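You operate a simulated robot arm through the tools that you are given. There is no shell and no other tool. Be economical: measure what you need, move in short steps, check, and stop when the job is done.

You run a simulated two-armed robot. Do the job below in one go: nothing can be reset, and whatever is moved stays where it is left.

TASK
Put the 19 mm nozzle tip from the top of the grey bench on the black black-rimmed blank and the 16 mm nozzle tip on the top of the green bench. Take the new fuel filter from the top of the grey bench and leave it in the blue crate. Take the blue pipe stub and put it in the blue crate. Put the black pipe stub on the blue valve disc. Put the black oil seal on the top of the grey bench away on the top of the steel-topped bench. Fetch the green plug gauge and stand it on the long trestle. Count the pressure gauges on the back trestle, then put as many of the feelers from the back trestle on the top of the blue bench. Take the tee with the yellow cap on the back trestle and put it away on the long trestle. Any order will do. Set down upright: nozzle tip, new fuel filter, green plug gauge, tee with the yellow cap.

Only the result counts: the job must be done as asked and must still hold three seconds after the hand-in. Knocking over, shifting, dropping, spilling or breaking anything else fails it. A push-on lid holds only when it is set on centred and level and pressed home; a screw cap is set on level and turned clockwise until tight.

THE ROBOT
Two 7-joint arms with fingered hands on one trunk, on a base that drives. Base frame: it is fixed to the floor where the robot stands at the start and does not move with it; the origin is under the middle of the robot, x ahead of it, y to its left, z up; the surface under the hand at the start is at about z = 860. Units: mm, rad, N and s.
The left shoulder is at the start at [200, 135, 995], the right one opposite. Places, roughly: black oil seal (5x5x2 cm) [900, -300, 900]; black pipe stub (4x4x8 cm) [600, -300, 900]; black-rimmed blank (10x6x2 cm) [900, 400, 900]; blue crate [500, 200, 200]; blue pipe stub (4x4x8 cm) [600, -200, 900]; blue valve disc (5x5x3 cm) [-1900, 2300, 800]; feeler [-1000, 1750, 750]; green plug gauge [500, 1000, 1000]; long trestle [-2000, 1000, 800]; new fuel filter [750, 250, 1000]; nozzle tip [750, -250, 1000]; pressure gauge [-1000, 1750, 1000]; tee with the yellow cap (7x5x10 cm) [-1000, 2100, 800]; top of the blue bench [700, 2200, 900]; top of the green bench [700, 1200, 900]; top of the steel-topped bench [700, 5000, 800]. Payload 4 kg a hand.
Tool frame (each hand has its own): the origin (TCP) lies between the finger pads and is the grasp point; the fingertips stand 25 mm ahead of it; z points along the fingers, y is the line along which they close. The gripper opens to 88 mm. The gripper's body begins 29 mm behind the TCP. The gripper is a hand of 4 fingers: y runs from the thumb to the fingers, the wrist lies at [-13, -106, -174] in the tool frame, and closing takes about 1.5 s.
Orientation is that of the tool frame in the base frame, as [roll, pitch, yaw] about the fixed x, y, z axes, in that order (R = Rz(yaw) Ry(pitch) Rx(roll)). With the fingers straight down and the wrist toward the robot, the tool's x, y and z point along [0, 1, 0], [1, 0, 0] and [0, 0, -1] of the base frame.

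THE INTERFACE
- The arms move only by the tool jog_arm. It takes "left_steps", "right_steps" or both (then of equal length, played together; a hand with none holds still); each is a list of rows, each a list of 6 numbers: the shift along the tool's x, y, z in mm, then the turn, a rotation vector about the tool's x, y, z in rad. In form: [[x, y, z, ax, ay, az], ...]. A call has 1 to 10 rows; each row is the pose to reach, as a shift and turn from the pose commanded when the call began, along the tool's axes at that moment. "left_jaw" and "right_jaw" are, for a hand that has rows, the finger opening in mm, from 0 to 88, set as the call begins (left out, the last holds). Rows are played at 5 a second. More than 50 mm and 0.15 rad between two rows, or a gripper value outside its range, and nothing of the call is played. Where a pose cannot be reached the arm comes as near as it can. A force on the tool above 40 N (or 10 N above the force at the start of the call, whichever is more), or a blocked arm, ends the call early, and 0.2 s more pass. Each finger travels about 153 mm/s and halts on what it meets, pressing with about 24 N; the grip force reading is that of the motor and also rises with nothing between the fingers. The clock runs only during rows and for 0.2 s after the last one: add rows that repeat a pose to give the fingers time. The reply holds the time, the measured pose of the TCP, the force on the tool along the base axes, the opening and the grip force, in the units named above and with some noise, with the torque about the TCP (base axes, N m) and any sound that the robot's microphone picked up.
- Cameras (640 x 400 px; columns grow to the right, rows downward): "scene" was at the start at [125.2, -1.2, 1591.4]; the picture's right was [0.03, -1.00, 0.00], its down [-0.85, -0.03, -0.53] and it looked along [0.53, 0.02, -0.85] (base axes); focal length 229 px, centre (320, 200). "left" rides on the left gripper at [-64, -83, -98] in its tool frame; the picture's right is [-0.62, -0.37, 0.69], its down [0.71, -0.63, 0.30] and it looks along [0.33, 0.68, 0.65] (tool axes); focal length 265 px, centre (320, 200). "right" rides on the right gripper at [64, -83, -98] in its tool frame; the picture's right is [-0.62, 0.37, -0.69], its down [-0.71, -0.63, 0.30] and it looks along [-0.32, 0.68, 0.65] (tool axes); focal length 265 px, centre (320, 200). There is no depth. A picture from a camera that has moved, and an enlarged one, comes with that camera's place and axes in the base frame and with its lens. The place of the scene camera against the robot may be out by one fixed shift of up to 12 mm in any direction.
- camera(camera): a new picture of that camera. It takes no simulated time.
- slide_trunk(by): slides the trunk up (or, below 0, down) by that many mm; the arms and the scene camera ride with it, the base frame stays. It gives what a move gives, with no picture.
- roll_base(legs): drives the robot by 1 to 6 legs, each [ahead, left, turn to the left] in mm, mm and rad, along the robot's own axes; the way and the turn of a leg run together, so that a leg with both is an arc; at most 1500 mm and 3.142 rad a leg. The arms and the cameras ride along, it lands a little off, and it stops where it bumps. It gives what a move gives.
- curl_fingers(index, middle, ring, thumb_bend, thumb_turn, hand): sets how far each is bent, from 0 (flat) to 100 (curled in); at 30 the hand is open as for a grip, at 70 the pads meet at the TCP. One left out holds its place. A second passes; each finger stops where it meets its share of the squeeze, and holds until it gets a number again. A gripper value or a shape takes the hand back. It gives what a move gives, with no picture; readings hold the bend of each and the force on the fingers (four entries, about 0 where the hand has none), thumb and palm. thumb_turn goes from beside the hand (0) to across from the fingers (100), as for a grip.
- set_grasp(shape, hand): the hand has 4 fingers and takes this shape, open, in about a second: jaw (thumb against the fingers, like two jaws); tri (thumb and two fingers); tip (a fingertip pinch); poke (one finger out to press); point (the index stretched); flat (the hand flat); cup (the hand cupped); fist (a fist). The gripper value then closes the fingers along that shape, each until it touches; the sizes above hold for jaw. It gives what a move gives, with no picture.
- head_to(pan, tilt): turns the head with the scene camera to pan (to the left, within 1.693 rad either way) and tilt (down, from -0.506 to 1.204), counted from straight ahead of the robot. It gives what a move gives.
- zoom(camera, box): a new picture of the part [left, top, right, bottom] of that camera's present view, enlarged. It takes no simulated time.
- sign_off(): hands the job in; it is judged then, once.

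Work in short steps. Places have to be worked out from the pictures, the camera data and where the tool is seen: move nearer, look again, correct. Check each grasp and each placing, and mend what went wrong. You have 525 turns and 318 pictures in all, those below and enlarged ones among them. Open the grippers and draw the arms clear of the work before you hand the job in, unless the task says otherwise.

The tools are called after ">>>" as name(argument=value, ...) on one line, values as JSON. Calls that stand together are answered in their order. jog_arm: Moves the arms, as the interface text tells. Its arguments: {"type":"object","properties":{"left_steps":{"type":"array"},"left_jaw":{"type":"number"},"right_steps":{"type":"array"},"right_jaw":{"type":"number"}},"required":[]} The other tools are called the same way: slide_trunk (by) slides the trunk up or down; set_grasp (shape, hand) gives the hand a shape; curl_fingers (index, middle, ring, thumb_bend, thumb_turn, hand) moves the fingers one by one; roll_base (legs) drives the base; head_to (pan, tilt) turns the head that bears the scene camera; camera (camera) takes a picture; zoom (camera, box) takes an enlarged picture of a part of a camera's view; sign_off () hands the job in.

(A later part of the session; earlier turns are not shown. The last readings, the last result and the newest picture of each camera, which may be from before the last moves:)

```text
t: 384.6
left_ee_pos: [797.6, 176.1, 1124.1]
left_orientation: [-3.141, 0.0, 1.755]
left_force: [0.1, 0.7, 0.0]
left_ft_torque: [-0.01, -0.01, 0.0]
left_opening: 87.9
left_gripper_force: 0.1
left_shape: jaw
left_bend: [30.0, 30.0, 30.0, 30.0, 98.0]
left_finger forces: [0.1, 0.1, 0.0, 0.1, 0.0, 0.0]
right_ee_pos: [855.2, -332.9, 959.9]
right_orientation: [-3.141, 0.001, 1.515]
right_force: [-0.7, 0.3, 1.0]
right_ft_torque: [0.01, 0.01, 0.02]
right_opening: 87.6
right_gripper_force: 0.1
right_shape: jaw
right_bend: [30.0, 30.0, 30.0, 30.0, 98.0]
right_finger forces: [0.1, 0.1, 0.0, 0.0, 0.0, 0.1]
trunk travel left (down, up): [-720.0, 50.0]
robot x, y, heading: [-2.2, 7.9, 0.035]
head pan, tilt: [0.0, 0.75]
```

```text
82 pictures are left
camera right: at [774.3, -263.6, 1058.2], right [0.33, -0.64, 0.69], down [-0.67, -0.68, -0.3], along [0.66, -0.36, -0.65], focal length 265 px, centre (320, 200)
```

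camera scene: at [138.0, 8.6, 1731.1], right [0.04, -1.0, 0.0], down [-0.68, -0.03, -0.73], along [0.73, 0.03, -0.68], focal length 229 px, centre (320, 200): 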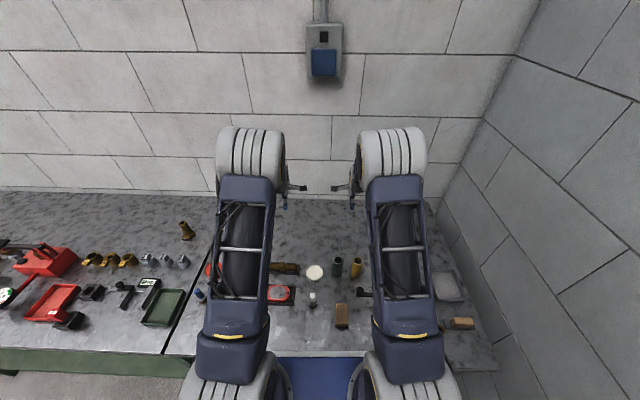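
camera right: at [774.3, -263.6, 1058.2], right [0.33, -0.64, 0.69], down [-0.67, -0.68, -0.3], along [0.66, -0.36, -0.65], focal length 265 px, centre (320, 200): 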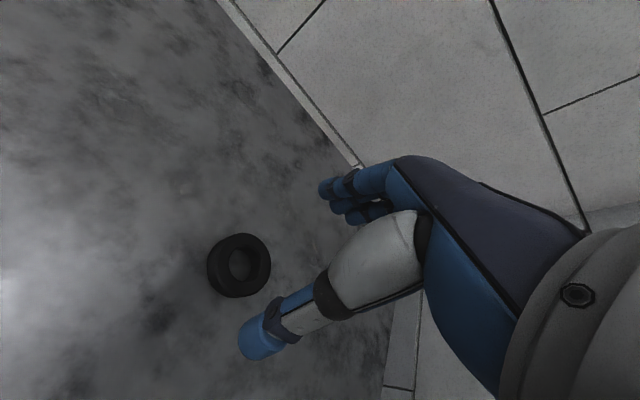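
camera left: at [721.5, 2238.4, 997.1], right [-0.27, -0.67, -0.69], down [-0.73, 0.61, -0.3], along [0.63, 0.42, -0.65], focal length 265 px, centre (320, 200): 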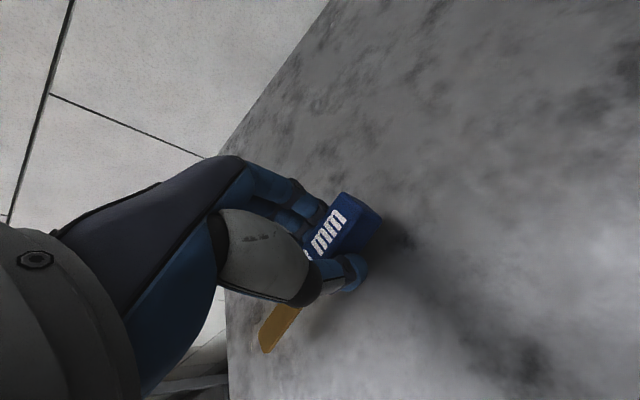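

>>> jog_arm(right_steps=[[3, -2, 30, 0, 0, 0], [3, -2, 55, 0, 0, 0], [3, -2, 71, 0, 0, 0]])

>>> jog_arm(right_steps=[[0, 0, 0, 0, 0, 0], [0, 0, 0, 0, 0, 0], [0, 0, 0, 0, 0, 0], [0, 0, 0, 0, 0, 0], [0, 0, 0, 0, 0, 0], [0, 0, 0, 0, 0, 0], [0, 0, 0, 0, 0, 0]], right_jaw=0)

>>> camera(camera="right")

```text
t: 385.4
left_ee_pos: [798.0, 175.2, 1125.1]
left_orientation: [-3.141, -0.001, 1.756]
left_force: [-0.8, -0.2, 0.2]
left_ft_torque: [0.0, 0.0, -0.01]
left_opening: 87.9
left_gripper_force: 0.0
left_shape: jaw
left_bend: [30.0, 30.0, 30.0, 30.0, 98.0]
left_finger forces: [0.0, 0.0, 0.1, 0.1, 0.0, 0.0]
right_ee_pos: [853.1, -330.7, 888.8]
right_orientation: [3.141, 0.0, 1.514]
right_force: [-0.7, 0.0, -0.1]
right_ft_torque: [-0.01, -0.01, 0.01]
right_opening: 87.6
right_gripper_force: 0.0
right_shape: jaw
right_bend: [30.0, 30.0, 30.0, 30.0, 98.0]
right_finger forces: [0.0, 0.0, 0.0, 0.0, 0.1, 0.0]
trunk travel left (down, up): [-720.0, 50.0]
robot x, y, heading: [-1.2, 10.4, 0.035]
head pan, tilt: [0.0, 0.75]
```

```text
t: 387.1
left_ee_pos: [799.7, 175.2, 1125.2]
left_orientation: [-3.142, -0.002, 1.757]
left_force: [-0.1, -0.2, 0.2]
left_ft_torque: [-0.01, -0.01, 0.01]
left_opening: 87.8
left_gripper_force: 0.1
left_shape: jaw
left_bend: [30.0, 30.0, 30.0, 30.0, 98.0]
left_finger forces: [0.0, 0.0, 0.0, 0.1, 0.0, 0.0]
right_ee_pos: [854.0, -331.0, 889.6]
right_orientation: [3.141, 0.001, 1.515]
right_force: [-0.1, -0.6, 0.1]
right_ft_torque: [-0.01, -0.02, -0.03]
right_opening: 38.7
right_gripper_force: 23.7
right_shape: jaw
right_bend: [74.0, 46.0, 51.0, 72.0, 100.0]
right_finger forces: [13.6, 7.1, 0.0, 0.1, 20.5, 0.0]
trunk travel left (down, up): [-720.0, 50.0]
robot x, y, heading: [-1.1, 6.4, 0.038]
head pan, tilt: [0.0, 0.75]
```

```text
81 pictures are left
camera right: at [772.4, -261.5, 987.7], right [0.33, -0.64, 0.69], down [-0.67, -0.68, -0.3], along [0.66, -0.36, -0.65], focal length 265 px, centre (320, 200)
```

right: 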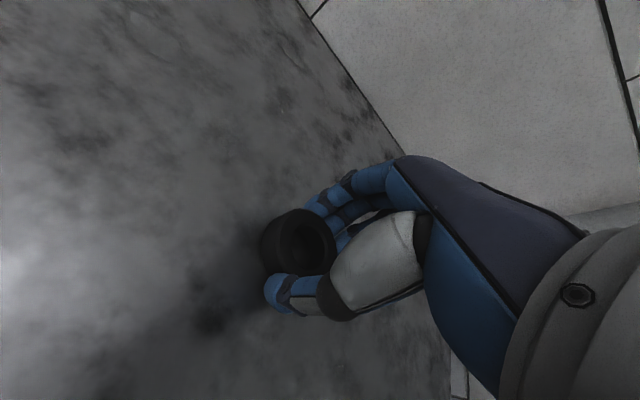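

Gripped. I lift it, back into the aisle, and drive toward the steel-topped bench.

>>> jog_arm(right_steps=[[0, 0, -10, 0, 0, 0], [0, 0, -40, 0, 0, 0], [0, 0, -85, 0, 0, 0], [0, 0, -130, 0, 0, 0], [0, 0, -175, 0, 0, 0], [0, 0, -220, 0, 0, 0], [50, 0, -240, 0, 0, 0], [100, 0, -240, 0, 0, 0]])

>>> roll_base(legs=[[-240, 0, -0.037], [0, 1400, 0], [0, 1400, 0], [0, 900, 0]])

>>> head_to(pan=0.5, tilt=0.6)

>>> camera(camera="scene")

>>> camera(camera="right")

```text
refused: row 7 steps farther than a row can; nothing moved
```

```text
t: 391.3
left_ee_pos: [571.6, 507.2, 1124.5]
left_orientation: [-3.141, -0.002, 1.711]
left_force: [-0.1, 0.6, 0.6]
left_ft_torque: [0.0, -0.03, 0.01]
left_opening: 87.6
left_gripper_force: 0.2
left_shape: jaw
left_bend: [30.0, 30.0, 30.0, 30.0, 98.0]
left_finger forces: [0.0, 0.0, 0.0, 0.0, 0.1, 0.1]
right_ee_pos: [603.8, -21.3, 894.9]
right_orientation: [3.127, 0.018, 1.449]
right_force: [1.0, -6.1, -1.6]
right_ft_torque: [0.0, 0.04, -0.15]
right_opening: 38.7
right_gripper_force: 23.9
right_shape: jaw
right_bend: [74.0, 46.0, 52.0, 73.0, 100.0]
right_finger forces: [18.1, 7.5, 0.6, 0.0, 20.8, 0.1]
trunk travel left (down, up): [-720.0, 50.0]
robot x, y, heading: [-231.3, 373.9, -0.009]
head pan, tilt: [0.0, 0.75]
stopped in leg 2: the force on the tool passed its limit at 57 N (the readings are from after the stop); the commanded pose is now the measured one
```

```text
t: 392.2
left_ee_pos: [573.7, 505.5, 1124.4]
left_orientation: [-3.141, -0.001, 1.713]
left_force: [-0.6, -0.2, 0.4]
left_ft_torque: [-0.01, 0.01, 0.02]
left_opening: 87.4
left_gripper_force: 0.1
left_shape: jaw
left_bend: [30.0, 30.0, 30.0, 30.0, 98.0]
left_finger forces: [0.0, 0.0, 0.0, 0.1, 0.0, 0.0]
right_ee_pos: [603.5, -20.3, 894.6]
right_orientation: [3.128, 0.021, 1.45]
right_force: [-0.1, -8.6, -1.5]
right_ft_torque: [0.0, -0.01, -0.26]
right_opening: 39.2
right_gripper_force: 24.5
right_shape: jaw
right_bend: [74.0, 46.0, 52.0, 73.0, 100.0]
right_finger forces: [21.8, 8.0, 1.0, 0.0, 20.8, 0.0]
trunk travel left (down, up): [-720.0, 50.0]
robot x, y, heading: [-233.5, 373.1, -0.008]
head pan, tilt: [0.499, 0.6]
```

```text
80 pictures are left
camera scene: at [-99.2, 410.1, 1744.0], right [0.47, -0.88, 0.0], down [-0.5, -0.27, -0.82], along [0.73, 0.39, -0.57], focal length 229 px, centre (320, 200)
```

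scene: 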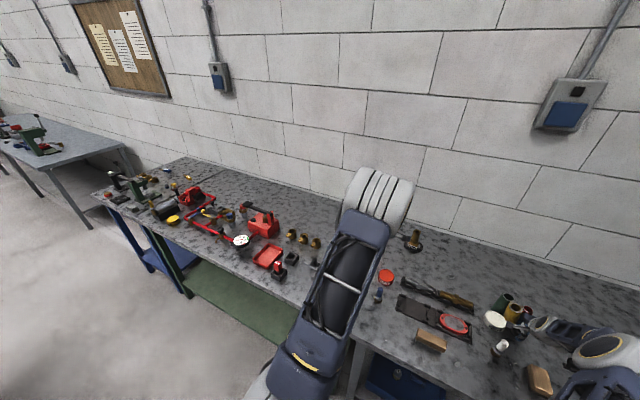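

```text
79 pictures are left
camera right: at [527.1, 55.8, 990.2], right [0.28, -0.65, 0.71], down [-0.71, -0.64, -0.3], along [0.65, -0.42, -0.64], focal length 265 px, centre (320, 200)
```

right: 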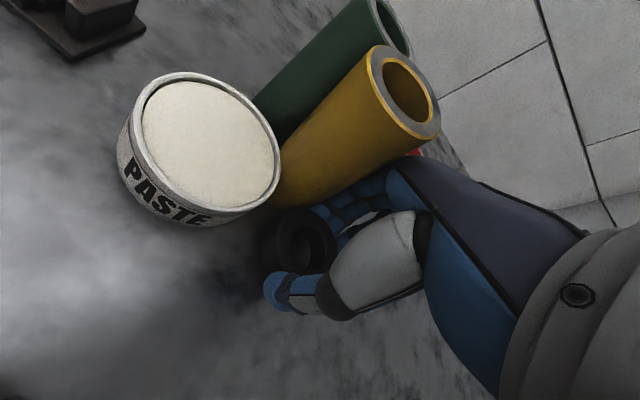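

The lift was refused (step too long) and the base then drove with the hand still at bench level, pushing into the stubs. I ease the hand back and look before doing anything else.

>>> jog_arm(right_steps=[[-3, 0, 0, 0, 0, 0], [-6, 0, 0, 0, 0, 0], [-10, 0, 0, 0, 0, 0], [-15, 0, 0, 0, 0, 0]])

>>> camera(camera="right")

>>> head_to(pan=-0.5, tilt=0.75)

>>> camera(camera="scene")

```text
t: 393.2
left_ee_pos: [571.5, 507.7, 1124.1]
left_orientation: [3.141, -0.002, 1.713]
left_force: [-0.1, -0.1, -0.5]
left_ft_torque: [0.02, -0.01, 0.02]
left_opening: 87.5
left_gripper_force: 0.0
left_shape: jaw
left_bend: [30.0, 30.0, 30.0, 30.0, 98.0]
left_finger forces: [0.1, 0.0, 0.0, 0.0, 0.0, 0.1]
right_ee_pos: [602.1, -34.4, 893.7]
right_orientation: [3.129, 0.018, 1.453]
right_force: [-0.2, 0.0, -0.7]
right_ft_torque: [0.0, -0.01, -0.01]
right_opening: 38.7
right_gripper_force: 24.3
right_shape: jaw
right_bend: [74.0, 46.0, 52.0, 73.0, 100.0]
right_finger forces: [13.5, 7.0, 0.5, 0.0, 21.0, 0.0]
trunk travel left (down, up): [-720.0, 50.0]
robot x, y, heading: [-231.8, 372.3, -0.004]
head pan, tilt: [0.499, 0.6]
```

```text
78 pictures are left
camera right: at [525.4, 41.7, 989.7], right [0.28, -0.65, 0.71], down [-0.71, -0.64, -0.3], along [0.65, -0.42, -0.64], focal length 265 px, centre (320, 200)
```

right: 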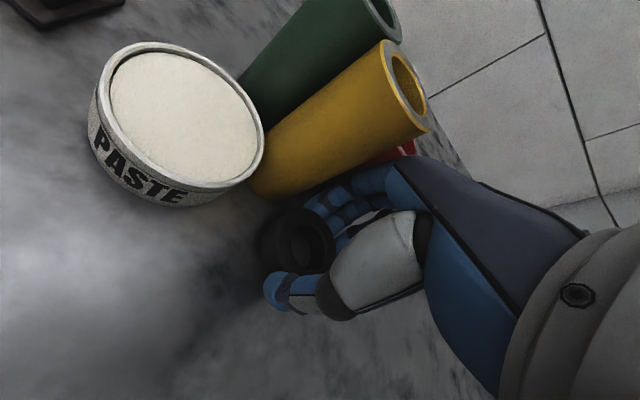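

```text
t: 394.5
left_ee_pos: [571.9, 506.6, 1124.8]
left_orientation: [3.14, -0.001, 1.713]
left_force: [0.1, -0.5, -0.2]
left_ft_torque: [-0.02, 0.01, -0.03]
left_opening: 87.5
left_gripper_force: 0.0
left_shape: jaw
left_bend: [30.0, 30.0, 30.0, 30.0, 98.0]
left_finger forces: [0.0, 0.0, 0.0, 0.0, 0.0, 0.0]
right_ee_pos: [602.1, -35.6, 893.4]
right_orientation: [3.129, 0.02, 1.452]
right_force: [0.3, -0.2, -0.2]
right_ft_torque: [0.02, -0.02, -0.01]
right_opening: 38.7
right_gripper_force: 23.9
right_shape: jaw
right_bend: [74.0, 46.0, 52.0, 73.0, 100.0]
right_finger forces: [13.5, 7.0, 0.5, 0.0, 21.0, 0.0]
trunk travel left (down, up): [-720.0, 50.0]
robot x, y, heading: [-236.3, 368.1, -0.008]
head pan, tilt: [-0.499, 0.75]
```

```text
77 pictures are left
camera scene: at [-104.6, 328.6, 1731.1], right [-0.48, -0.88, 0.0], down [-0.6, 0.33, -0.73], along [0.64, -0.35, -0.68], focal length 229 px, centre (320, 200)
```

scene: 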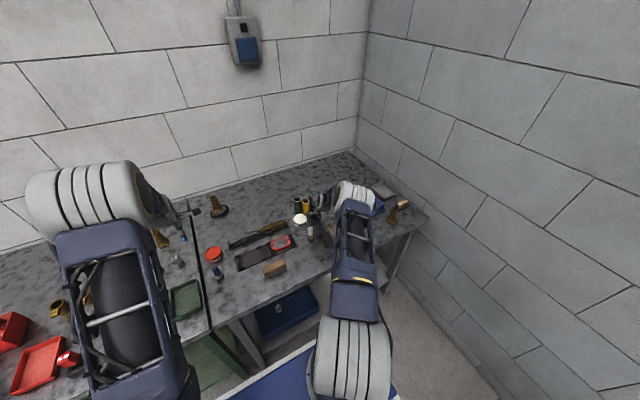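

Nothing has toppled; forces are zero. I raise the hand straight up in valid steps.

>>> jog_arm(right_steps=[[0, 0, -10, 0, 0, 0], [0, 0, -40, 0, 0, 0], [0, 0, -85, 0, 0, 0], [0, 0, -130, 0, 0, 0], [0, 0, -175, 0, 0, 0], [0, 0, -220, 0, 0, 0], [0, 0, -260, 0, 0, 0]])

>>> roll_base(legs=[[0, -333, 0], [225, 0, 0]])

>>> slide_trunk(by=-120)

>>> head_to(pan=0, tilt=0.85)

>>> camera(camera="scene")

```text
t: 396.1
left_ee_pos: [573.5, 507.3, 1124.9]
left_orientation: [3.141, 0.0, 1.712]
left_force: [0.1, 0.9, 0.6]
left_ft_torque: [0.02, 0.01, 0.03]
left_opening: 87.9
left_gripper_force: 0.1
left_shape: jaw
left_bend: [30.0, 30.0, 30.0, 30.0, 98.0]
left_finger forces: [0.0, 0.1, 0.0, 0.1, 0.0, 0.0]
right_ee_pos: [599.8, -30.7, 1153.9]
right_orientation: [3.129, 0.019, 1.453]
right_force: [-0.9, 0.4, -1.3]
right_ft_torque: [0.01, -0.02, 0.0]
right_opening: 38.8
right_gripper_force: 24.4
right_shape: jaw
right_bend: [74.0, 46.0, 52.0, 73.0, 100.0]
right_finger forces: [13.6, 7.0, 0.4, 0.0, 20.8, 0.0]
trunk travel left (down, up): [-720.0, 50.0]
robot x, y, heading: [-233.9, 370.9, -0.01]
head pan, tilt: [-0.499, 0.75]
```

```text
t: 399.6
left_ee_pos: [798.4, 165.8, 1125.4]
left_orientation: [3.14, -0.002, 1.71]
left_force: [-0.2, 0.0, -0.3]
left_ft_torque: [0.01, 0.0, -0.02]
left_opening: 87.6
left_gripper_force: 0.1
left_shape: jaw
left_bend: [30.0, 30.0, 30.0, 30.0, 98.0]
left_finger forces: [0.0, 0.0, 0.1, 0.1, 0.0, 0.0]
right_ee_pos: [823.5, -371.7, 1153.8]
right_orientation: [3.127, 0.021, 1.446]
right_force: [-1.0, -0.7, 0.2]
right_ft_torque: [-0.01, -0.03, 0.03]
right_opening: 38.5
right_gripper_force: 23.9
right_shape: jaw
right_bend: [74.0, 46.0, 52.0, 73.0, 100.0]
right_finger forces: [13.5, 7.0, 0.4, 0.0, 20.7, 0.0]
trunk travel left (down, up): [-720.0, 50.0]
robot x, y, heading: [-9.3, 35.5, -0.012]
head pan, tilt: [-0.499, 0.75]
```

```text
t: 401.1
left_ee_pos: [798.1, 166.8, 1004.5]
left_orientation: [3.14, -0.001, 1.708]
left_force: [-0.2, -1.1, -1.1]
left_ft_torque: [0.0, -0.06, -0.03]
left_opening: 87.6
left_gripper_force: 0.0
left_shape: jaw
left_bend: [30.0, 30.0, 30.0, 30.0, 98.0]
left_finger forces: [0.0, 0.1, 0.0, 0.0, 0.0, 0.1]
right_ee_pos: [823.0, -371.0, 1034.8]
right_orientation: [3.128, 0.017, 1.446]
right_force: [-0.3, 0.7, -0.6]
right_ft_torque: [0.01, -0.02, -0.01]
right_opening: 38.5
right_gripper_force: 23.8
right_shape: jaw
right_bend: [74.0, 46.0, 52.0, 73.0, 100.0]
right_finger forces: [13.5, 7.0, 0.4, 0.0, 20.6, 0.0]
trunk travel left (down, up): [-600.0, 170.0]
robot x, y, heading: [-12.2, 34.1, -0.01]
head pan, tilt: [-0.499, 0.75]
```

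```text
t: 402.0
left_ee_pos: [798.3, 165.9, 1004.9]
left_orientation: [3.142, -0.001, 1.71]
left_force: [0.2, -0.4, 0.1]
left_ft_torque: [-0.03, -0.02, -0.02]
left_opening: 87.9
left_gripper_force: 0.0
left_shape: jaw
left_bend: [30.0, 30.0, 30.0, 30.0, 98.0]
left_finger forces: [0.1, 0.0, 0.0, 0.1, 0.1, 0.1]
right_ee_pos: [822.7, -371.9, 1033.4]
right_orientation: [3.127, 0.02, 1.448]
right_force: [-0.2, 0.9, 0.7]
right_ft_torque: [0.0, 0.0, 0.03]
right_opening: 38.2
right_gripper_force: 24.0
right_shape: jaw
right_bend: [74.0, 46.0, 52.0, 73.0, 100.0]
right_finger forces: [13.5, 7.1, 0.4, 0.0, 20.8, 0.0]
trunk travel left (down, up): [-600.0, 170.0]
robot x, y, heading: [-12.0, 33.3, -0.01]
head pan, tilt: [0.0, 0.85]
```

```text
76 pictures are left
camera scene: at [126.1, 30.0, 1603.1], right [-0.01, -1.0, 0.0], down [-0.75, 0.01, -0.66], along [0.66, -0.01, -0.75], focal length 229 px, centre (320, 200)
```

scene: 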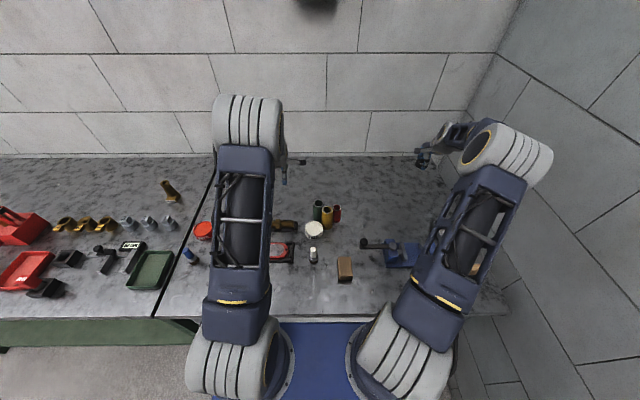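

>>> zoom(camera="scene", box=[290, 170, 450, 270])

```text
4.00 times, centred on (370, 220) of scene
camera zoom: at [126.1, 30.0, 1603.1], right [-0.01, -1.0, 0.0], down [-0.75, 0.01, -0.66], along [0.66, -0.01, -0.75], focal length 917 px, centre (120, 120)
```

zoom: 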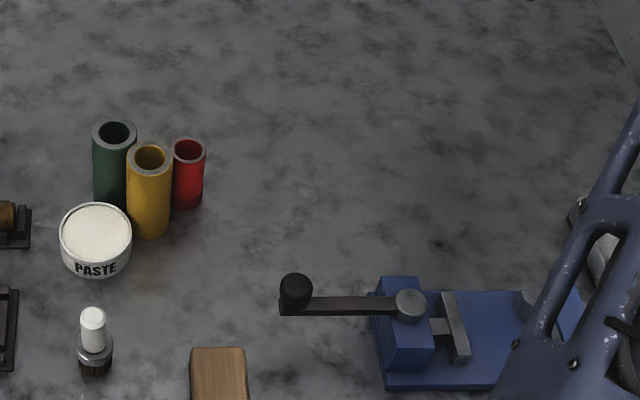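

The red, ochre and green stubs were pushed (paste and the rest look unmoved). I'll put them back where they stood: green [624, -37], ochre [621, -111], red [633, -260]. First I set the seal down to free the right hand.

>>> jog_arm(right_steps=[[20, 0, 40, 0.012, 0.018, 0], [40, 0, 80, 0.012, 0.018, 0], [40, 0, 115, 0.012, 0.018, 0], [40, 0, 138, 0.012, 0.018, 0], [40, 0, 142, 0.012, 0.018, 0]])

>>> jog_arm(right_steps=[[0, 0, 0, 0, 0, 0], [0, 0, 0, 0, 0, 0], [0, 0, 0, 0, 0, 0], [0, 0, 0, 0, 0, 0], [0, 0, 0, 0, 0, 0]], right_jaw=88)

>>> jog_arm(right_steps=[[0, 0, -30, 0, 0, 0], [0, 0, -70, 0, 0, 0], [0, 0, -110, 0, 0, 0], [0, 0, -150, 0, 0, 0], [20, 0, -190, 0, 0, 0], [50, 0, -220, 0, 0, 0], [90, 0, -240, 0, 0, 0]])

>>> camera(camera="right")

```text
t: 403.2
left_ee_pos: [798.6, 166.0, 1004.3]
left_orientation: [3.141, -0.002, 1.709]
left_force: [1.6, 1.1, 0.8]
left_ft_torque: [-0.01, -0.01, 0.0]
left_opening: 87.6
left_gripper_force: 0.2
left_shape: jaw
left_bend: [30.0, 30.0, 30.0, 30.0, 98.0]
left_finger forces: [0.0, 0.1, 0.0, 0.2, 0.0, 0.0]
right_ee_pos: [829.8, -335.4, 890.4]
right_orientation: [3.14, 0.002, 1.447]
right_force: [0.1, -1.0, -0.5]
right_ft_torque: [0.0, 0.02, 0.0]
right_opening: 38.7
right_gripper_force: 24.4
right_shape: jaw
right_bend: [74.0, 46.0, 52.0, 73.0, 100.0]
right_finger forces: [13.4, 7.0, 0.3, 0.0, 20.5, 0.0]
trunk travel left (down, up): [-600.0, 170.0]
robot x, y, heading: [-9.5, 31.9, -0.012]
head pan, tilt: [0.0, 0.85]
```

```text
t: 404.4
left_ee_pos: [797.9, 164.8, 1004.2]
left_orientation: [3.14, -0.002, 1.709]
left_force: [-0.2, 0.1, 0.3]
left_ft_torque: [0.02, -0.01, -0.01]
left_opening: 87.9
left_gripper_force: 0.0
left_shape: jaw
left_bend: [30.0, 30.0, 30.0, 30.0, 98.0]
left_finger forces: [0.0, 0.0, 0.1, 0.0, 0.0, 0.0]
right_ee_pos: [828.8, -335.3, 891.7]
right_orientation: [3.141, 0.0, 1.447]
right_force: [0.0, 0.1, -0.3]
right_ft_torque: [0.04, -0.05, 0.01]
right_opening: 87.5
right_gripper_force: 0.1
right_shape: jaw
right_bend: [30.0, 30.0, 30.0, 30.0, 98.0]
right_finger forces: [0.1, 0.0, 0.0, 0.0, 0.1, 0.1]
trunk travel left (down, up): [-600.0, 170.0]
robot x, y, heading: [-9.2, 34.3, -0.012]
head pan, tilt: [0.0, 0.85]
```

```text
t: 406.0
left_ee_pos: [798.6, 165.8, 1004.0]
left_orientation: [-3.141, 0.001, 1.709]
left_force: [0.3, -0.3, -0.1]
left_ft_torque: [0.01, 0.03, -0.01]
left_opening: 87.7
left_gripper_force: 0.0
left_shape: jaw
left_bend: [30.0, 30.0, 30.0, 30.0, 98.0]
left_finger forces: [0.0, 0.1, 0.0, 0.1, 0.1, 0.0]
right_ee_pos: [839.2, -246.7, 1128.9]
right_orientation: [3.14, 0.0, 1.446]
right_force: [-0.1, -0.8, -0.1]
right_ft_torque: [0.0, 0.0, 0.0]
right_opening: 87.8
right_gripper_force: 0.0
right_shape: jaw
right_bend: [30.0, 30.0, 30.0, 30.0, 98.0]
right_finger forces: [0.0, 0.0, 0.0, 0.0, 0.0, 0.0]
trunk travel left (down, up): [-600.0, 170.0]
robot x, y, heading: [-11.7, 37.2, -0.013]
head pan, tilt: [0.0, 0.85]
```

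```text
74 pictures are left
camera right: at [764.5, -171.8, 1227.4], right [0.29, -0.66, 0.69], down [-0.71, -0.63, -0.3], along [0.64, -0.41, -0.65], focal length 265 px, centre (320, 200)
```

right: 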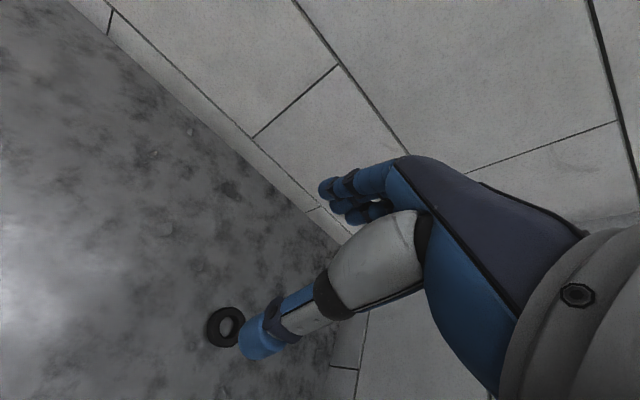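

I move the right hand above the red stub (now about [667, -38]), yawed a little to keep clear of the ochre one.

>>> jog_arm(right_steps=[[26.6, -28.1, 14, 0, 0, -0.041], [53, -56, 28, 0, 0, -0.083], [80, -84, 43, 0, 0, -0.124], [106, -112, 57, 0, 0, -0.166], [133, -140, 71, 0, 0, -0.207], [160, -168, 86, 0, 0, -0.249], [186, -197, 100, 0, 0, -0.29]])

>>> camera(camera="right")

```text
t: 407.6
left_ee_pos: [798.3, 165.9, 1004.4]
left_orientation: [-3.141, -0.002, 1.709]
left_force: [-0.2, 0.7, 0.1]
left_ft_torque: [-0.01, -0.04, -0.01]
left_opening: 87.7
left_gripper_force: 0.1
left_shape: jaw
left_bend: [30.0, 30.0, 30.0, 30.0, 98.0]
left_finger forces: [0.1, 0.0, 0.0, 0.0, 0.0, 0.0]
right_ee_pos: [668.4, -35.3, 1030.1]
right_orientation: [3.139, 0.001, 1.736]
right_force: [0.4, 0.0, -0.6]
right_ft_torque: [-0.01, -0.02, 0.02]
right_opening: 87.7
right_gripper_force: 0.0
right_shape: jaw
right_bend: [30.0, 30.0, 30.0, 30.0, 98.0]
right_finger forces: [0.0, 0.0, 0.1, 0.0, 0.1, 0.0]
trunk travel left (down, up): [-600.0, 170.0]
robot x, y, heading: [-8.0, 34.4, -0.012]
head pan, tilt: [0.0, 0.85]
```

```text
73 pictures are left
camera right: at [574.6, 14.2, 1127.9], right [0.46, -0.55, 0.69], down [-0.5, -0.81, -0.3], along [0.73, -0.21, -0.65], focal length 265 px, centre (320, 200)
```

right: 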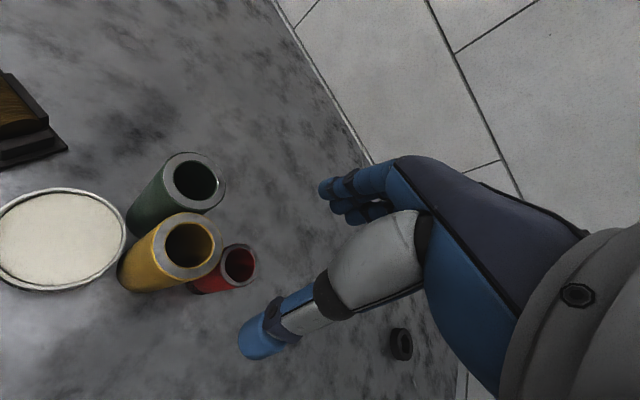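

The red stub is right below. Its taller neighbours need palm clearance, so I grip high at z≈942.

>>> jog_arm(right_steps=[[1, 0, 30, 0, 0, 0], [1, 0, 60, 0, 0, 0], [1, 0, 80, 0, 0, 0], [1, 0, 88, 0, 0, 0]])

>>> jog_arm(right_steps=[[0, 0, 0, 0, 0, 0], [0, 0, 0, 0, 0, 0], [0, 0, 0, 0, 0, 0], [0, 0, 0, 0, 0, 0], [0, 0, 0, 0, 0, 0], [0, 0, 0, 0, 0, 0], [0, 0, 0, 0, 0, 0]], right_jaw=0)

>>> camera(camera="right")

```text
t: 408.6
left_ee_pos: [797.3, 165.6, 1004.9]
left_orientation: [3.141, -0.002, 1.709]
left_force: [-1.0, -0.5, -0.3]
left_ft_torque: [0.0, 0.03, 0.0]
left_opening: 87.6
left_gripper_force: 0.0
left_shape: jaw
left_bend: [30.0, 30.0, 30.0, 30.0, 98.0]
left_finger forces: [0.0, 0.0, 0.0, 0.0, 0.1, 0.0]
right_ee_pos: [667.0, -36.1, 943.4]
right_orientation: [3.14, 0.001, 1.741]
right_force: [0.1, -0.3, 0.8]
right_ft_torque: [0.0, 0.01, 0.01]
right_opening: 87.7
right_gripper_force: 0.1
right_shape: jaw
right_bend: [30.0, 30.0, 30.0, 30.0, 98.0]
right_finger forces: [0.1, 0.0, 0.0, 0.0, 0.0, 0.0]
trunk travel left (down, up): [-600.0, 170.0]
robot x, y, heading: [-7.0, 34.7, -0.011]
head pan, tilt: [0.0, 0.85]
```

```text
t: 410.2
left_ee_pos: [798.7, 166.0, 1005.4]
left_orientation: [3.141, -0.002, 1.708]
left_force: [-0.2, -0.1, -0.2]
left_ft_torque: [0.03, -0.02, 0.03]
left_opening: 87.7
left_gripper_force: 0.0
left_shape: jaw
left_bend: [30.0, 30.0, 30.0, 30.0, 98.0]
left_finger forces: [0.0, 0.1, 0.1, 0.1, 0.0, 0.0]
right_ee_pos: [668.0, -36.8, 944.3]
right_orientation: [-3.141, 0.002, 1.739]
right_force: [-0.2, 0.7, -0.3]
right_ft_torque: [0.05, 0.02, 0.0]
right_opening: 27.3
right_gripper_force: 24.6
right_shape: jaw
right_bend: [74.0, 49.0, 54.0, 75.0, 100.0]
right_finger forces: [12.2, 7.6, 0.0, 0.1, 19.7, 0.0]
trunk travel left (down, up): [-600.0, 170.0]
robot x, y, heading: [-8.7, 35.6, -0.011]
head pan, tilt: [0.0, 0.85]
```

```text
72 pictures are left
camera right: at [574.0, 14.3, 1041.1], right [0.47, -0.55, 0.69], down [-0.5, -0.81, -0.3], along [0.73, -0.21, -0.65], focal length 265 px, centre (320, 200)
```

right: 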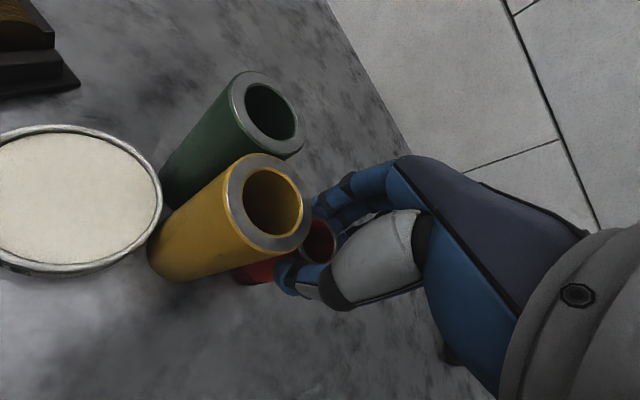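

Gripped. I lift it, carry it over its old place at [633, -260], and lower.

>>> jog_arm(right_steps=[[0, 0, -20, 0, 0, 0], [0, 0, -60, 0, 0, 0], [0, 0, -105, 0, 0, 0], [-43, -14, -115, 0, 0, 0], [-87, -29, -115, 0, 0, 0], [-130, -43, -115, 0, 0, 0], [-174, -58, -115, 0, 0, 0], [-217, -72, -115, 0, 0, 0]])

>>> jog_arm(right_steps=[[0, 0, 40, 0, 0, 0], [0, 0, 80, 0, 0, 0], [0, 0, 108, 0, 0, 0], [0, 0, 112, 0, 0, 0], [0, 0, 114, 0, 0, 0], [0, 0, 116, 0, 0, 0]])

```text
t: 412.0
left_ee_pos: [797.5, 167.1, 1004.6]
left_orientation: [-3.141, -0.001, 1.709]
left_force: [-0.4, 0.8, 0.7]
left_ft_torque: [-0.03, -0.01, -0.01]
left_opening: 87.8
left_gripper_force: 0.1
left_shape: jaw
left_bend: [30.0, 30.0, 30.0, 30.0, 98.0]
left_finger forces: [0.0, 0.0, 0.1, 0.0, 0.1, 0.0]
right_ee_pos: [632.7, -259.5, 1057.4]
right_orientation: [-3.141, -0.001, 1.738]
right_force: [0.1, -0.1, -1.8]
right_ft_torque: [-0.03, 0.02, 0.0]
right_opening: 27.5
right_gripper_force: 23.9
right_shape: jaw
right_bend: [74.0, 49.0, 54.0, 75.0, 100.0]
right_finger forces: [12.4, 7.9, 0.0, 0.0, 20.0, 0.0]
trunk travel left (down, up): [-600.0, 170.0]
robot x, y, heading: [-9.0, 34.2, -0.009]
head pan, tilt: [0.0, 0.85]
```

```text
t: 413.4
left_ee_pos: [797.1, 165.9, 1004.3]
left_orientation: [-3.141, -0.002, 1.708]
left_force: [0.0, -0.6, 0.0]
left_ft_torque: [0.0, -0.01, 0.0]
left_opening: 87.7
left_gripper_force: 0.1
left_shape: jaw
left_bend: [30.0, 30.0, 30.0, 30.0, 98.0]
left_finger forces: [0.0, 0.0, 0.0, 0.0, 0.1, 0.1]
right_ee_pos: [633.2, -263.2, 941.9]
right_orientation: [3.136, 0.005, 1.738]
right_force: [-4.6, 0.7, 11.4]
right_ft_torque: [0.0, 0.03, 0.02]
right_opening: 27.7
right_gripper_force: 23.8
right_shape: jaw
right_bend: [74.0, 49.0, 54.0, 75.0, 100.0]
right_finger forces: [12.4, 7.8, 0.0, 0.1, 23.8, 0.0]
trunk travel left (down, up): [-600.0, 170.0]
robot x, y, heading: [-5.2, 36.1, -0.01]
head pan, tilt: [0.0, 0.85]
```

The red stub touches down at [633, -261]. I relieve, open, and rise.

>>> jog_arm(right_steps=[[0, 0, -2, 0, 0, 0], [0, 0, -2, 0, 0, 0]])

>>> jog_arm(right_steps=[[0, 0, 0, 0, 0, 0], [0, 0, 0, 0, 0, 0], [0, 0, 0, 0, 0, 0], [0, 0, 0, 0, 0, 0], [0, 0, 0, 0, 0, 0]], right_jaw=88)

>>> jog_arm(right_steps=[[0, 0, -30, 0, 0, 0], [0, 0, -70, 0, 0, 0], [0, 0, -110, 0, 0, 0], [45, 3, -115, 0, 0, 0], [90, 5, -115, 0, 0, 0], [135, 8, -115, 0, 0, 0], [180, 10, -115, 0, 0, 0], [225, 15, -115, 0, 0, 0], [262, 50, -115, 0, 0, 0]])

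>>> camera(camera="right")

```text
t: 414.0
left_ee_pos: [798.8, 166.9, 1004.7]
left_orientation: [3.141, -0.003, 1.709]
left_force: [-0.5, 0.0, 0.1]
left_ft_torque: [0.01, -0.01, 0.01]
left_opening: 87.8
left_gripper_force: 0.1
left_shape: jaw
left_bend: [30.0, 30.0, 30.0, 30.0, 98.0]
left_finger forces: [0.0, 0.0, 0.0, 0.0, 0.0, 0.0]
right_ee_pos: [632.2, -262.2, 943.9]
right_orientation: [-3.141, -0.002, 1.739]
right_force: [0.3, 0.0, -0.2]
right_ft_torque: [-0.01, 0.02, -0.02]
right_opening: 27.6
right_gripper_force: 23.7
right_shape: jaw
right_bend: [74.0, 49.0, 54.0, 75.0, 100.0]
right_finger forces: [12.9, 8.1, 0.0, 0.0, 21.3, 0.0]
trunk travel left (down, up): [-600.0, 170.0]
robot x, y, heading: [-6.8, 36.7, -0.009]
head pan, tilt: [0.0, 0.85]
```

```text
t: 415.2
left_ee_pos: [799.0, 165.6, 1004.7]
left_orientation: [3.141, -0.001, 1.709]
left_force: [-0.3, 0.0, 0.1]
left_ft_torque: [-0.01, 0.01, 0.0]
left_opening: 87.9
left_gripper_force: 0.1
left_shape: jaw
left_bend: [30.0, 30.0, 30.0, 30.0, 98.0]
left_finger forces: [0.0, 0.0, 0.0, 0.0, 0.1, 0.0]
right_ee_pos: [632.7, -261.8, 943.4]
right_orientation: [-3.141, 0.0, 1.739]
right_force: [0.0, 0.6, 0.0]
right_ft_torque: [0.02, 0.04, 0.01]
right_opening: 87.3
right_gripper_force: 0.0
right_shape: jaw
right_bend: [30.0, 30.0, 30.0, 30.0, 98.0]
right_finger forces: [0.0, 0.1, 0.1, 0.0, 0.0, 0.1]
trunk travel left (down, up): [-600.0, 170.0]
robot x, y, heading: [-6.9, 35.3, -0.014]
head pan, tilt: [0.0, 0.85]
```

```text
refused: row 9 steps farther than a row can; nothing moved
```

```text
71 pictures are left
camera right: at [539.6, -211.6, 1041.4], right [0.47, -0.55, 0.69], down [-0.5, -0.81, -0.3], along [0.73, -0.21, -0.65], focal length 265 px, centre (320, 200)
```

right: 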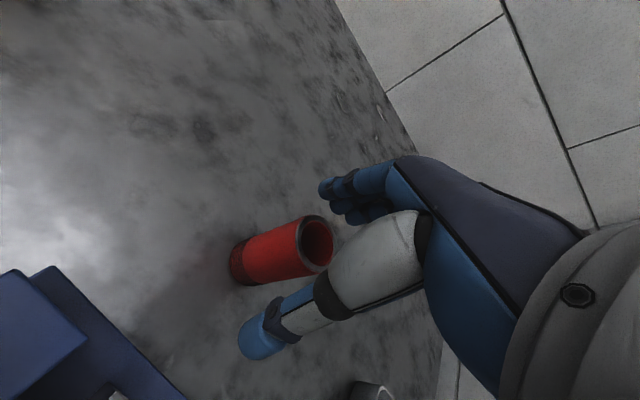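

The red stub is back. I raise the hand and go above the ochre stub at about [639, 2], checking step lengths.

>>> jog_arm(right_steps=[[0, 0, -30, 0, 0, 0], [0, 0, -70, 0, 0, 0], [0, 0, -112, 0, 0, 0], [43, 8, -116, 0, 0, 0], [86, 17, -116, 0, 0, 0], [129, 25, -116, 0, 0, 0], [172, 33, -116, 0, 0, 0], [216, 42, -116, 0, 0, 0], [259, 50, -116, 0, 0, 0]])

>>> camera(camera="right")

```text
t: 417.2
left_ee_pos: [797.4, 166.6, 1003.9]
left_orientation: [-3.141, -0.001, 1.708]
left_force: [0.4, -1.8, -0.7]
left_ft_torque: [0.03, 0.02, -0.04]
left_opening: 87.6
left_gripper_force: 0.0
left_shape: jaw
left_bend: [30.0, 30.0, 30.0, 30.0, 98.0]
left_finger forces: [0.0, 0.0, 0.0, 0.0, 0.0, 0.1]
right_ee_pos: [637.2, 0.2, 1060.1]
right_orientation: [3.141, 0.001, 1.734]
right_force: [-0.4, -0.2, -0.5]
right_ft_torque: [0.0, -0.04, 0.02]
right_opening: 87.5
right_gripper_force: 0.1
right_shape: jaw
right_bend: [30.0, 30.0, 30.0, 30.0, 98.0]
right_finger forces: [0.0, 0.0, 0.1, 0.0, 0.1, 0.0]
trunk travel left (down, up): [-600.0, 170.0]
robot x, y, heading: [-8.0, 36.6, -0.012]
head pan, tilt: [0.0, 0.85]
```

```text
70 pictures are left
camera right: at [543.7, 50.0, 1157.7], right [0.46, -0.55, 0.69], down [-0.5, -0.81, -0.3], along [0.73, -0.21, -0.65], focal length 265 px, centre (320, 200)
```

right: 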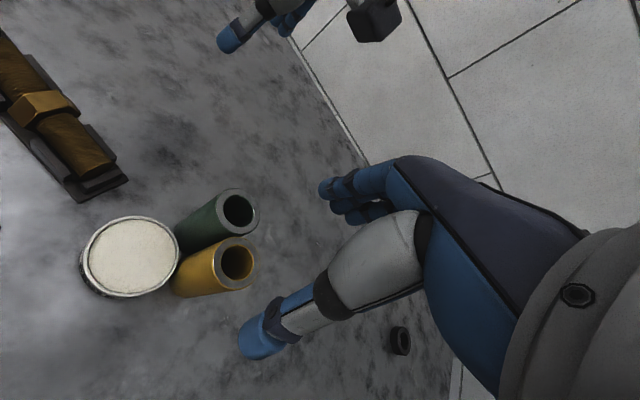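

The ochre stub touches the green one; gripping across the free diagonal (yaw 0.82) and high (z≈942) clears both it and the paste can. I yaw the hand over it.

>>> jog_arm(right_steps=[[0, 1, 0, 0, 0, 0.14], [1, 2, 0, 0, 0, 0.28], [2, 3, 0, 0, 0, 0.42], [2, 3, 0, 0, 0, 0.56], [2, 3, 0, 0, 0, 0.7], [2, 3, 0, 0, 0, 0.82], [2, 3, 0, 0, 0, 0.914]], right_jaw=70)

>>> camera(camera="right")

```text
t: 418.7
left_ee_pos: [794.8, 223.1, 1002.5]
left_orientation: [-3.139, -0.004, 1.802]
left_force: [1.7, 0.1, -0.6]
left_ft_torque: [0.02, -0.02, 0.03]
left_opening: 87.7
left_gripper_force: 0.0
left_shape: jaw
left_bend: [30.0, 30.0, 30.0, 30.0, 98.0]
left_finger forces: [0.1, 0.1, 0.0, 0.0, 0.0, 0.0]
right_ee_pos: [652.1, -43.6, 1099.1]
right_orientation: [-3.085, -0.151, 0.761]
right_force: [-0.4, 0.5, 0.0]
right_ft_torque: [0.01, 0.01, -0.02]
right_opening: 70.3
right_gripper_force: 0.1
right_shape: jaw
right_bend: [27.0, 34.0, 31.0, 49.0, 99.0]
right_finger forces: [0.0, 0.0, 0.1, 0.1, 0.1, 0.0]
trunk travel left (down, up): [-600.0, 170.0]
robot x, y, heading: [-5.3, 33.0, -0.009]
head pan, tilt: [0.0, 0.85]
stopped in row 7 (right hand): the arm was blocked; the commanded pose is now the measured one
```

```text
69 pictures are left
camera right: at [634.0, 45.9, 1211.0], right [-0.24, -0.79, 0.57], down [-0.93, 0.01, -0.37], along [0.29, -0.62, -0.73], focal length 265 px, centre (320, 200)
```

right: 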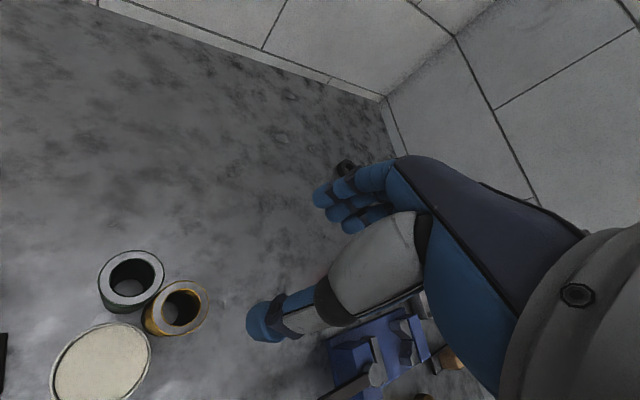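

The right wrist ran into the left arm. I raise the left hand and move it well aside, then correct the right hand.

>>> jog_arm(left_steps=[[0, -10, -40, 0, 0, 0], [0, -20, -80, 0, 0, 0], [0, -30, -120, 0, 0, 0], [20, -60, -140, 0, 0, 0], [50, -90, -150, 0, 0, 0], [90, -115, -150, 0, 0, 0], [130, -140, -150, 0, 0, 0]])

>>> camera(camera="scene")

```text
t: 420.0
left_ee_pos: [686.0, 260.1, 1075.0]
left_orientation: [-2.989, -0.033, 1.806]
left_force: [0.4, -0.8, 0.0]
left_ft_torque: [0.02, -0.03, -0.01]
left_opening: 87.9
left_gripper_force: 0.0
left_shape: jaw
left_bend: [30.0, 30.0, 30.0, 30.0, 98.0]
left_finger forces: [0.0, 0.0, 0.1, 0.0, 0.1, 0.0]
right_ee_pos: [655.1, -36.1, 1109.4]
right_orientation: [-3.07, -0.192, 0.772]
right_force: [0.0, 0.1, -0.6]
right_ft_torque: [0.0, -0.02, 0.03]
right_opening: 70.1
right_gripper_force: 0.1
right_shape: jaw
right_bend: [27.0, 34.0, 31.0, 49.0, 99.0]
right_finger forces: [0.0, 0.1, 0.0, 0.1, 0.0, 0.0]
trunk travel left (down, up): [-600.0, 170.0]
robot x, y, heading: [-6.5, 36.6, -0.018]
head pan, tilt: [0.0, 0.85]
stopped in row 6 (left hand): the arm was blocked; the commanded pose is now the measured one
```

```text
68 pictures are left
camera scene: at [126.3, 29.9, 1603.1], right [-0.01, -1.0, 0.0], down [-0.75, 0.01, -0.66], along [0.66, -0.01, -0.75], focal length 229 px, centre (320, 200)
```

scene: 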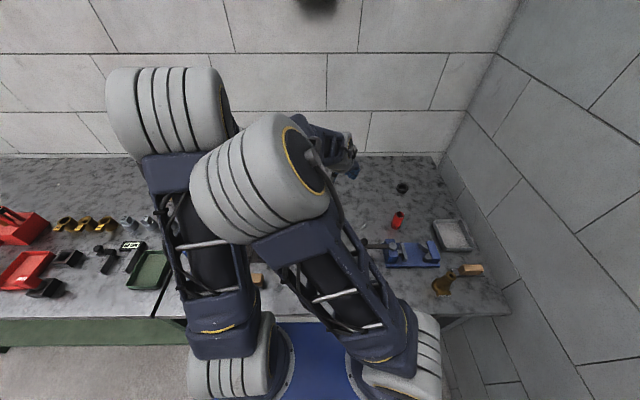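

The arms are crossed. I move the right hand back to the right while undoing its yaw.

>>> jog_arm(right_steps=[[-20, 20, -5, 0, 0, -0.1], [-40, 40, -10, 0, 0, -0.22], [-60, 60, -15, 0, 0, -0.34], [-80, 80, -20, 0, 0, -0.46], [-95, 95, -20, 0, 0, -0.58], [-95, 95, -20, 0, 0, -0.7]])

>>> camera(camera="scene")

```text
t: 421.6
left_ee_pos: [685.9, 263.0, 1073.9]
left_orientation: [-2.989, -0.03, 1.807]
left_force: [0.1, 0.5, 0.2]
left_ft_torque: [-0.01, 0.0, 0.01]
left_opening: 87.9
left_gripper_force: 0.1
left_shape: jaw
left_bend: [30.0, 30.0, 30.0, 30.0, 98.0]
left_finger forces: [0.0, 0.0, 0.1, 0.0, 0.1, 0.1]
right_ee_pos: [656.9, -64.4, 1104.1]
right_orientation: [3.071, -0.188, 1.718]
right_force: [-0.5, 0.6, -0.5]
right_ft_torque: [-0.01, -0.01, -0.03]
right_opening: 70.0
right_gripper_force: 0.1
right_shape: jaw
right_bend: [27.0, 34.0, 32.0, 49.0, 99.0]
right_finger forces: [0.0, 0.0, 0.1, 0.0, 0.1, 0.0]
trunk travel left (down, up): [-600.0, 170.0]
robot x, y, heading: [-9.5, 38.0, -0.011]
head pan, tilt: [0.0, 0.85]
stopped in row 6 (right hand): the arm was blocked; the commanded pose is now the measured one
```

```text
67 pictures are left
camera scene: at [126.0, 30.8, 1603.1], right [-0.01, -1.0, 0.0], down [-0.75, 0.01, -0.66], along [0.66, -0.01, -0.75], focal length 229 px, centre (320, 200)
```

scene: 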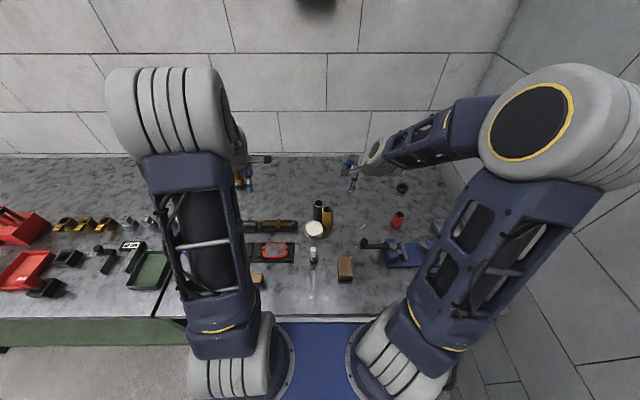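

Untangled. I shift the base 150 mm left for room from the wall, then level the right hand.

>>> roll_base(legs=[[-20, 150, 0]])

>>> jog_arm(right_steps=[[0, 0, 0, 0.025, -0.065, 0.05], [0, 0, 0, 0.05, -0.13, 0.1], [0, 0, 0, 0.07, -0.188, 0.147]])

>>> jog_arm(left_steps=[[30, 0, -20, 0, 0, 0.07], [60, 0, -40, 0, 0, 0.14], [90, 0, -60, 0, 0, 0.2]])

```text
t: 423.0
left_ee_pos: [666.7, 414.0, 1076.1]
left_orientation: [-2.989, -0.033, 1.806]
left_force: [-0.1, -0.6, -0.9]
left_ft_torque: [0.02, -0.02, -0.02]
left_opening: 87.7
left_gripper_force: 0.1
left_shape: jaw
left_bend: [30.0, 30.0, 30.0, 30.0, 98.0]
left_finger forces: [0.1, 0.1, 0.0, 0.1, 0.0, 0.0]
right_ee_pos: [639.3, 88.3, 1104.6]
right_orientation: [3.071, -0.188, 1.717]
right_force: [0.6, -0.7, -0.1]
right_ft_torque: [0.02, 0.01, 0.0]
right_opening: 70.3
right_gripper_force: 0.0
right_shape: jaw
right_bend: [27.0, 34.0, 32.0, 49.0, 99.0]
right_finger forces: [0.1, 0.1, 0.0, 0.1, 0.1, 0.1]
trunk travel left (down, up): [-600.0, 170.0]
robot x, y, heading: [-29.1, 192.0, -0.014]
head pan, tilt: [0.0, 0.85]
```

```text
t: 423.8
left_ee_pos: [667.2, 414.4, 1076.4]
left_orientation: [-2.991, -0.032, 1.806]
left_force: [0.8, -0.4, -0.1]
left_ft_torque: [-0.02, 0.02, 0.01]
left_opening: 87.6
left_gripper_force: 0.1
left_shape: jaw
left_bend: [30.0, 30.0, 30.0, 30.0, 98.0]
left_finger forces: [0.1, 0.0, 0.1, 0.0, 0.0, 0.1]
right_ee_pos: [639.8, 87.2, 1104.2]
right_orientation: [-3.125, -0.004, 1.562]
right_force: [-0.6, 0.3, 0.2]
right_ft_torque: [0.03, 0.02, -0.01]
right_opening: 70.0
right_gripper_force: 0.1
right_shape: jaw
right_bend: [27.0, 34.0, 32.0, 49.0, 99.0]
right_finger forces: [0.0, 0.1, 0.0, 0.0, 0.0, 0.0]
trunk travel left (down, up): [-600.0, 170.0]
robot x, y, heading: [-26.1, 193.0, -0.01]
head pan, tilt: [0.0, 0.85]
```

```text
t: 424.6
left_ee_pos: [655.2, 502.1, 1138.1]
left_orientation: [-2.987, -0.003, 1.606]
left_force: [0.0, -0.8, 0.2]
left_ft_torque: [0.02, -0.02, 0.0]
left_opening: 87.6
left_gripper_force: 0.0
left_shape: jaw
left_bend: [30.0, 30.0, 30.0, 30.0, 98.0]
left_finger forces: [0.1, 0.0, 0.1, 0.0, 0.0, 0.1]
right_ee_pos: [639.7, 87.9, 1104.9]
right_orientation: [-3.125, -0.003, 1.566]
right_force: [-0.3, 0.1, 0.4]
right_ft_torque: [0.01, 0.01, 0.0]
right_opening: 70.5
right_gripper_force: 0.2
right_shape: jaw
right_bend: [27.0, 34.0, 32.0, 49.0, 99.0]
right_finger forces: [0.0, 0.0, 0.0, 0.0, 0.1, 0.1]
trunk travel left (down, up): [-600.0, 170.0]
robot x, y, heading: [-26.2, 188.0, -0.014]
head pan, tilt: [0.0, 0.85]
```

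>>> jog_arm(right_steps=[[-28, 0, 15, 0.01, 0, 0.1], [-56, 0, 30, 0.017, 0, 0.2], [-85, 0, 45, 0.017, 0, 0.3], [-85, 0, 45, 0.017, 0, 0.42], [-85, 0, 45, 0.017, 0, 0.54], [-85, 0, 45, 0.017, 0, 0.66], [-85, 0, 45, 0.017, 0, 0.75]])

>>> camera(camera="right")

```text
t: 426.2
left_ee_pos: [654.3, 503.3, 1138.3]
left_orientation: [-2.986, -0.001, 1.609]
left_force: [-0.4, 0.4, -0.8]
left_ft_torque: [0.01, -0.01, -0.02]
left_opening: 87.8
left_gripper_force: 0.0
left_shape: jaw
left_bend: [30.0, 30.0, 30.0, 30.0, 98.0]
left_finger forces: [0.0, 0.0, 0.0, 0.0, 0.0, 0.0]
right_ee_pos: [637.4, 3.7, 1060.5]
right_orientation: [-3.113, 0.014, 0.812]
right_force: [-0.6, -0.9, -1.2]
right_ft_torque: [-0.03, -0.02, 0.0]
right_opening: 70.1
right_gripper_force: 0.1
right_shape: jaw
right_bend: [27.0, 34.0, 32.0, 49.0, 99.0]
right_finger forces: [0.0, 0.1, 0.0, 0.0, 0.0, 0.1]
trunk travel left (down, up): [-600.0, 170.0]
robot x, y, heading: [-27.4, 191.3, -0.011]
head pan, tilt: [0.0, 0.85]
```

```text
66 pictures are left
camera right: at [624.0, 106.8, 1159.3], right [-0.14, -0.71, 0.69], down [-0.96, -0.08, -0.28], along [0.25, -0.7, -0.67], focal length 265 px, centre (320, 200)
```

right: 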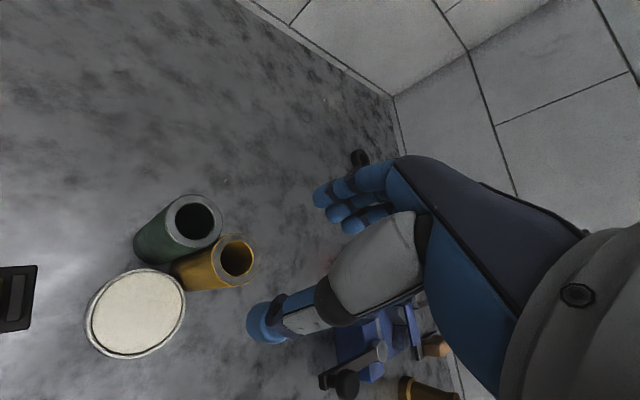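

Aligned. I descend to z≈942 and close on the ochre stub.

>>> jog_arm(right_steps=[[3, 2, 30, -0.028, 0.014, 0], [3, 2, 70, -0.028, 0.014, 0], [3, 2, 100, -0.028, 0.014, 0], [3, 2, 117, -0.028, 0.014, 0]])

>>> camera(camera="right")

```text
t: 427.2
left_ee_pos: [653.4, 502.9, 1138.6]
left_orientation: [-2.987, -0.002, 1.608]
left_force: [-0.2, -0.7, 0.1]
left_ft_torque: [-0.02, -0.01, -0.01]
left_opening: 88.1
left_gripper_force: 0.0
left_shape: jaw
left_bend: [30.0, 30.0, 30.0, 30.0, 98.0]
left_finger forces: [0.0, 0.1, 0.0, 0.1, 0.0, 0.1]
right_ee_pos: [637.7, 5.4, 942.4]
right_orientation: [-3.14, 0.0, 0.813]
right_force: [0.6, 0.2, -0.3]
right_ft_torque: [0.03, -0.01, -0.01]
right_opening: 70.1
right_gripper_force: 0.1
right_shape: jaw
right_bend: [27.0, 34.0, 32.0, 49.0, 99.0]
right_finger forces: [0.0, 0.1, 0.0, 0.1, 0.0, 0.1]
trunk travel left (down, up): [-600.0, 170.0]
robot x, y, heading: [-27.9, 191.5, -0.009]
head pan, tilt: [0.0, 0.85]
```

```text
65 pictures are left
camera right: at [620.8, 109.3, 1040.9], right [-0.16, -0.7, 0.69], down [-0.95, -0.09, -0.3], along [0.27, -0.7, -0.65], focal length 265 px, centre (320, 200)
```

right: 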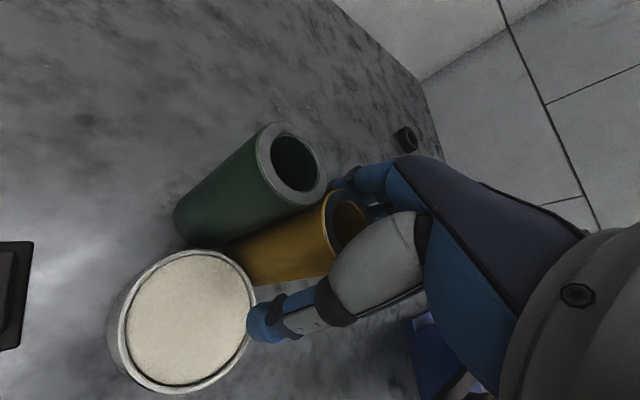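

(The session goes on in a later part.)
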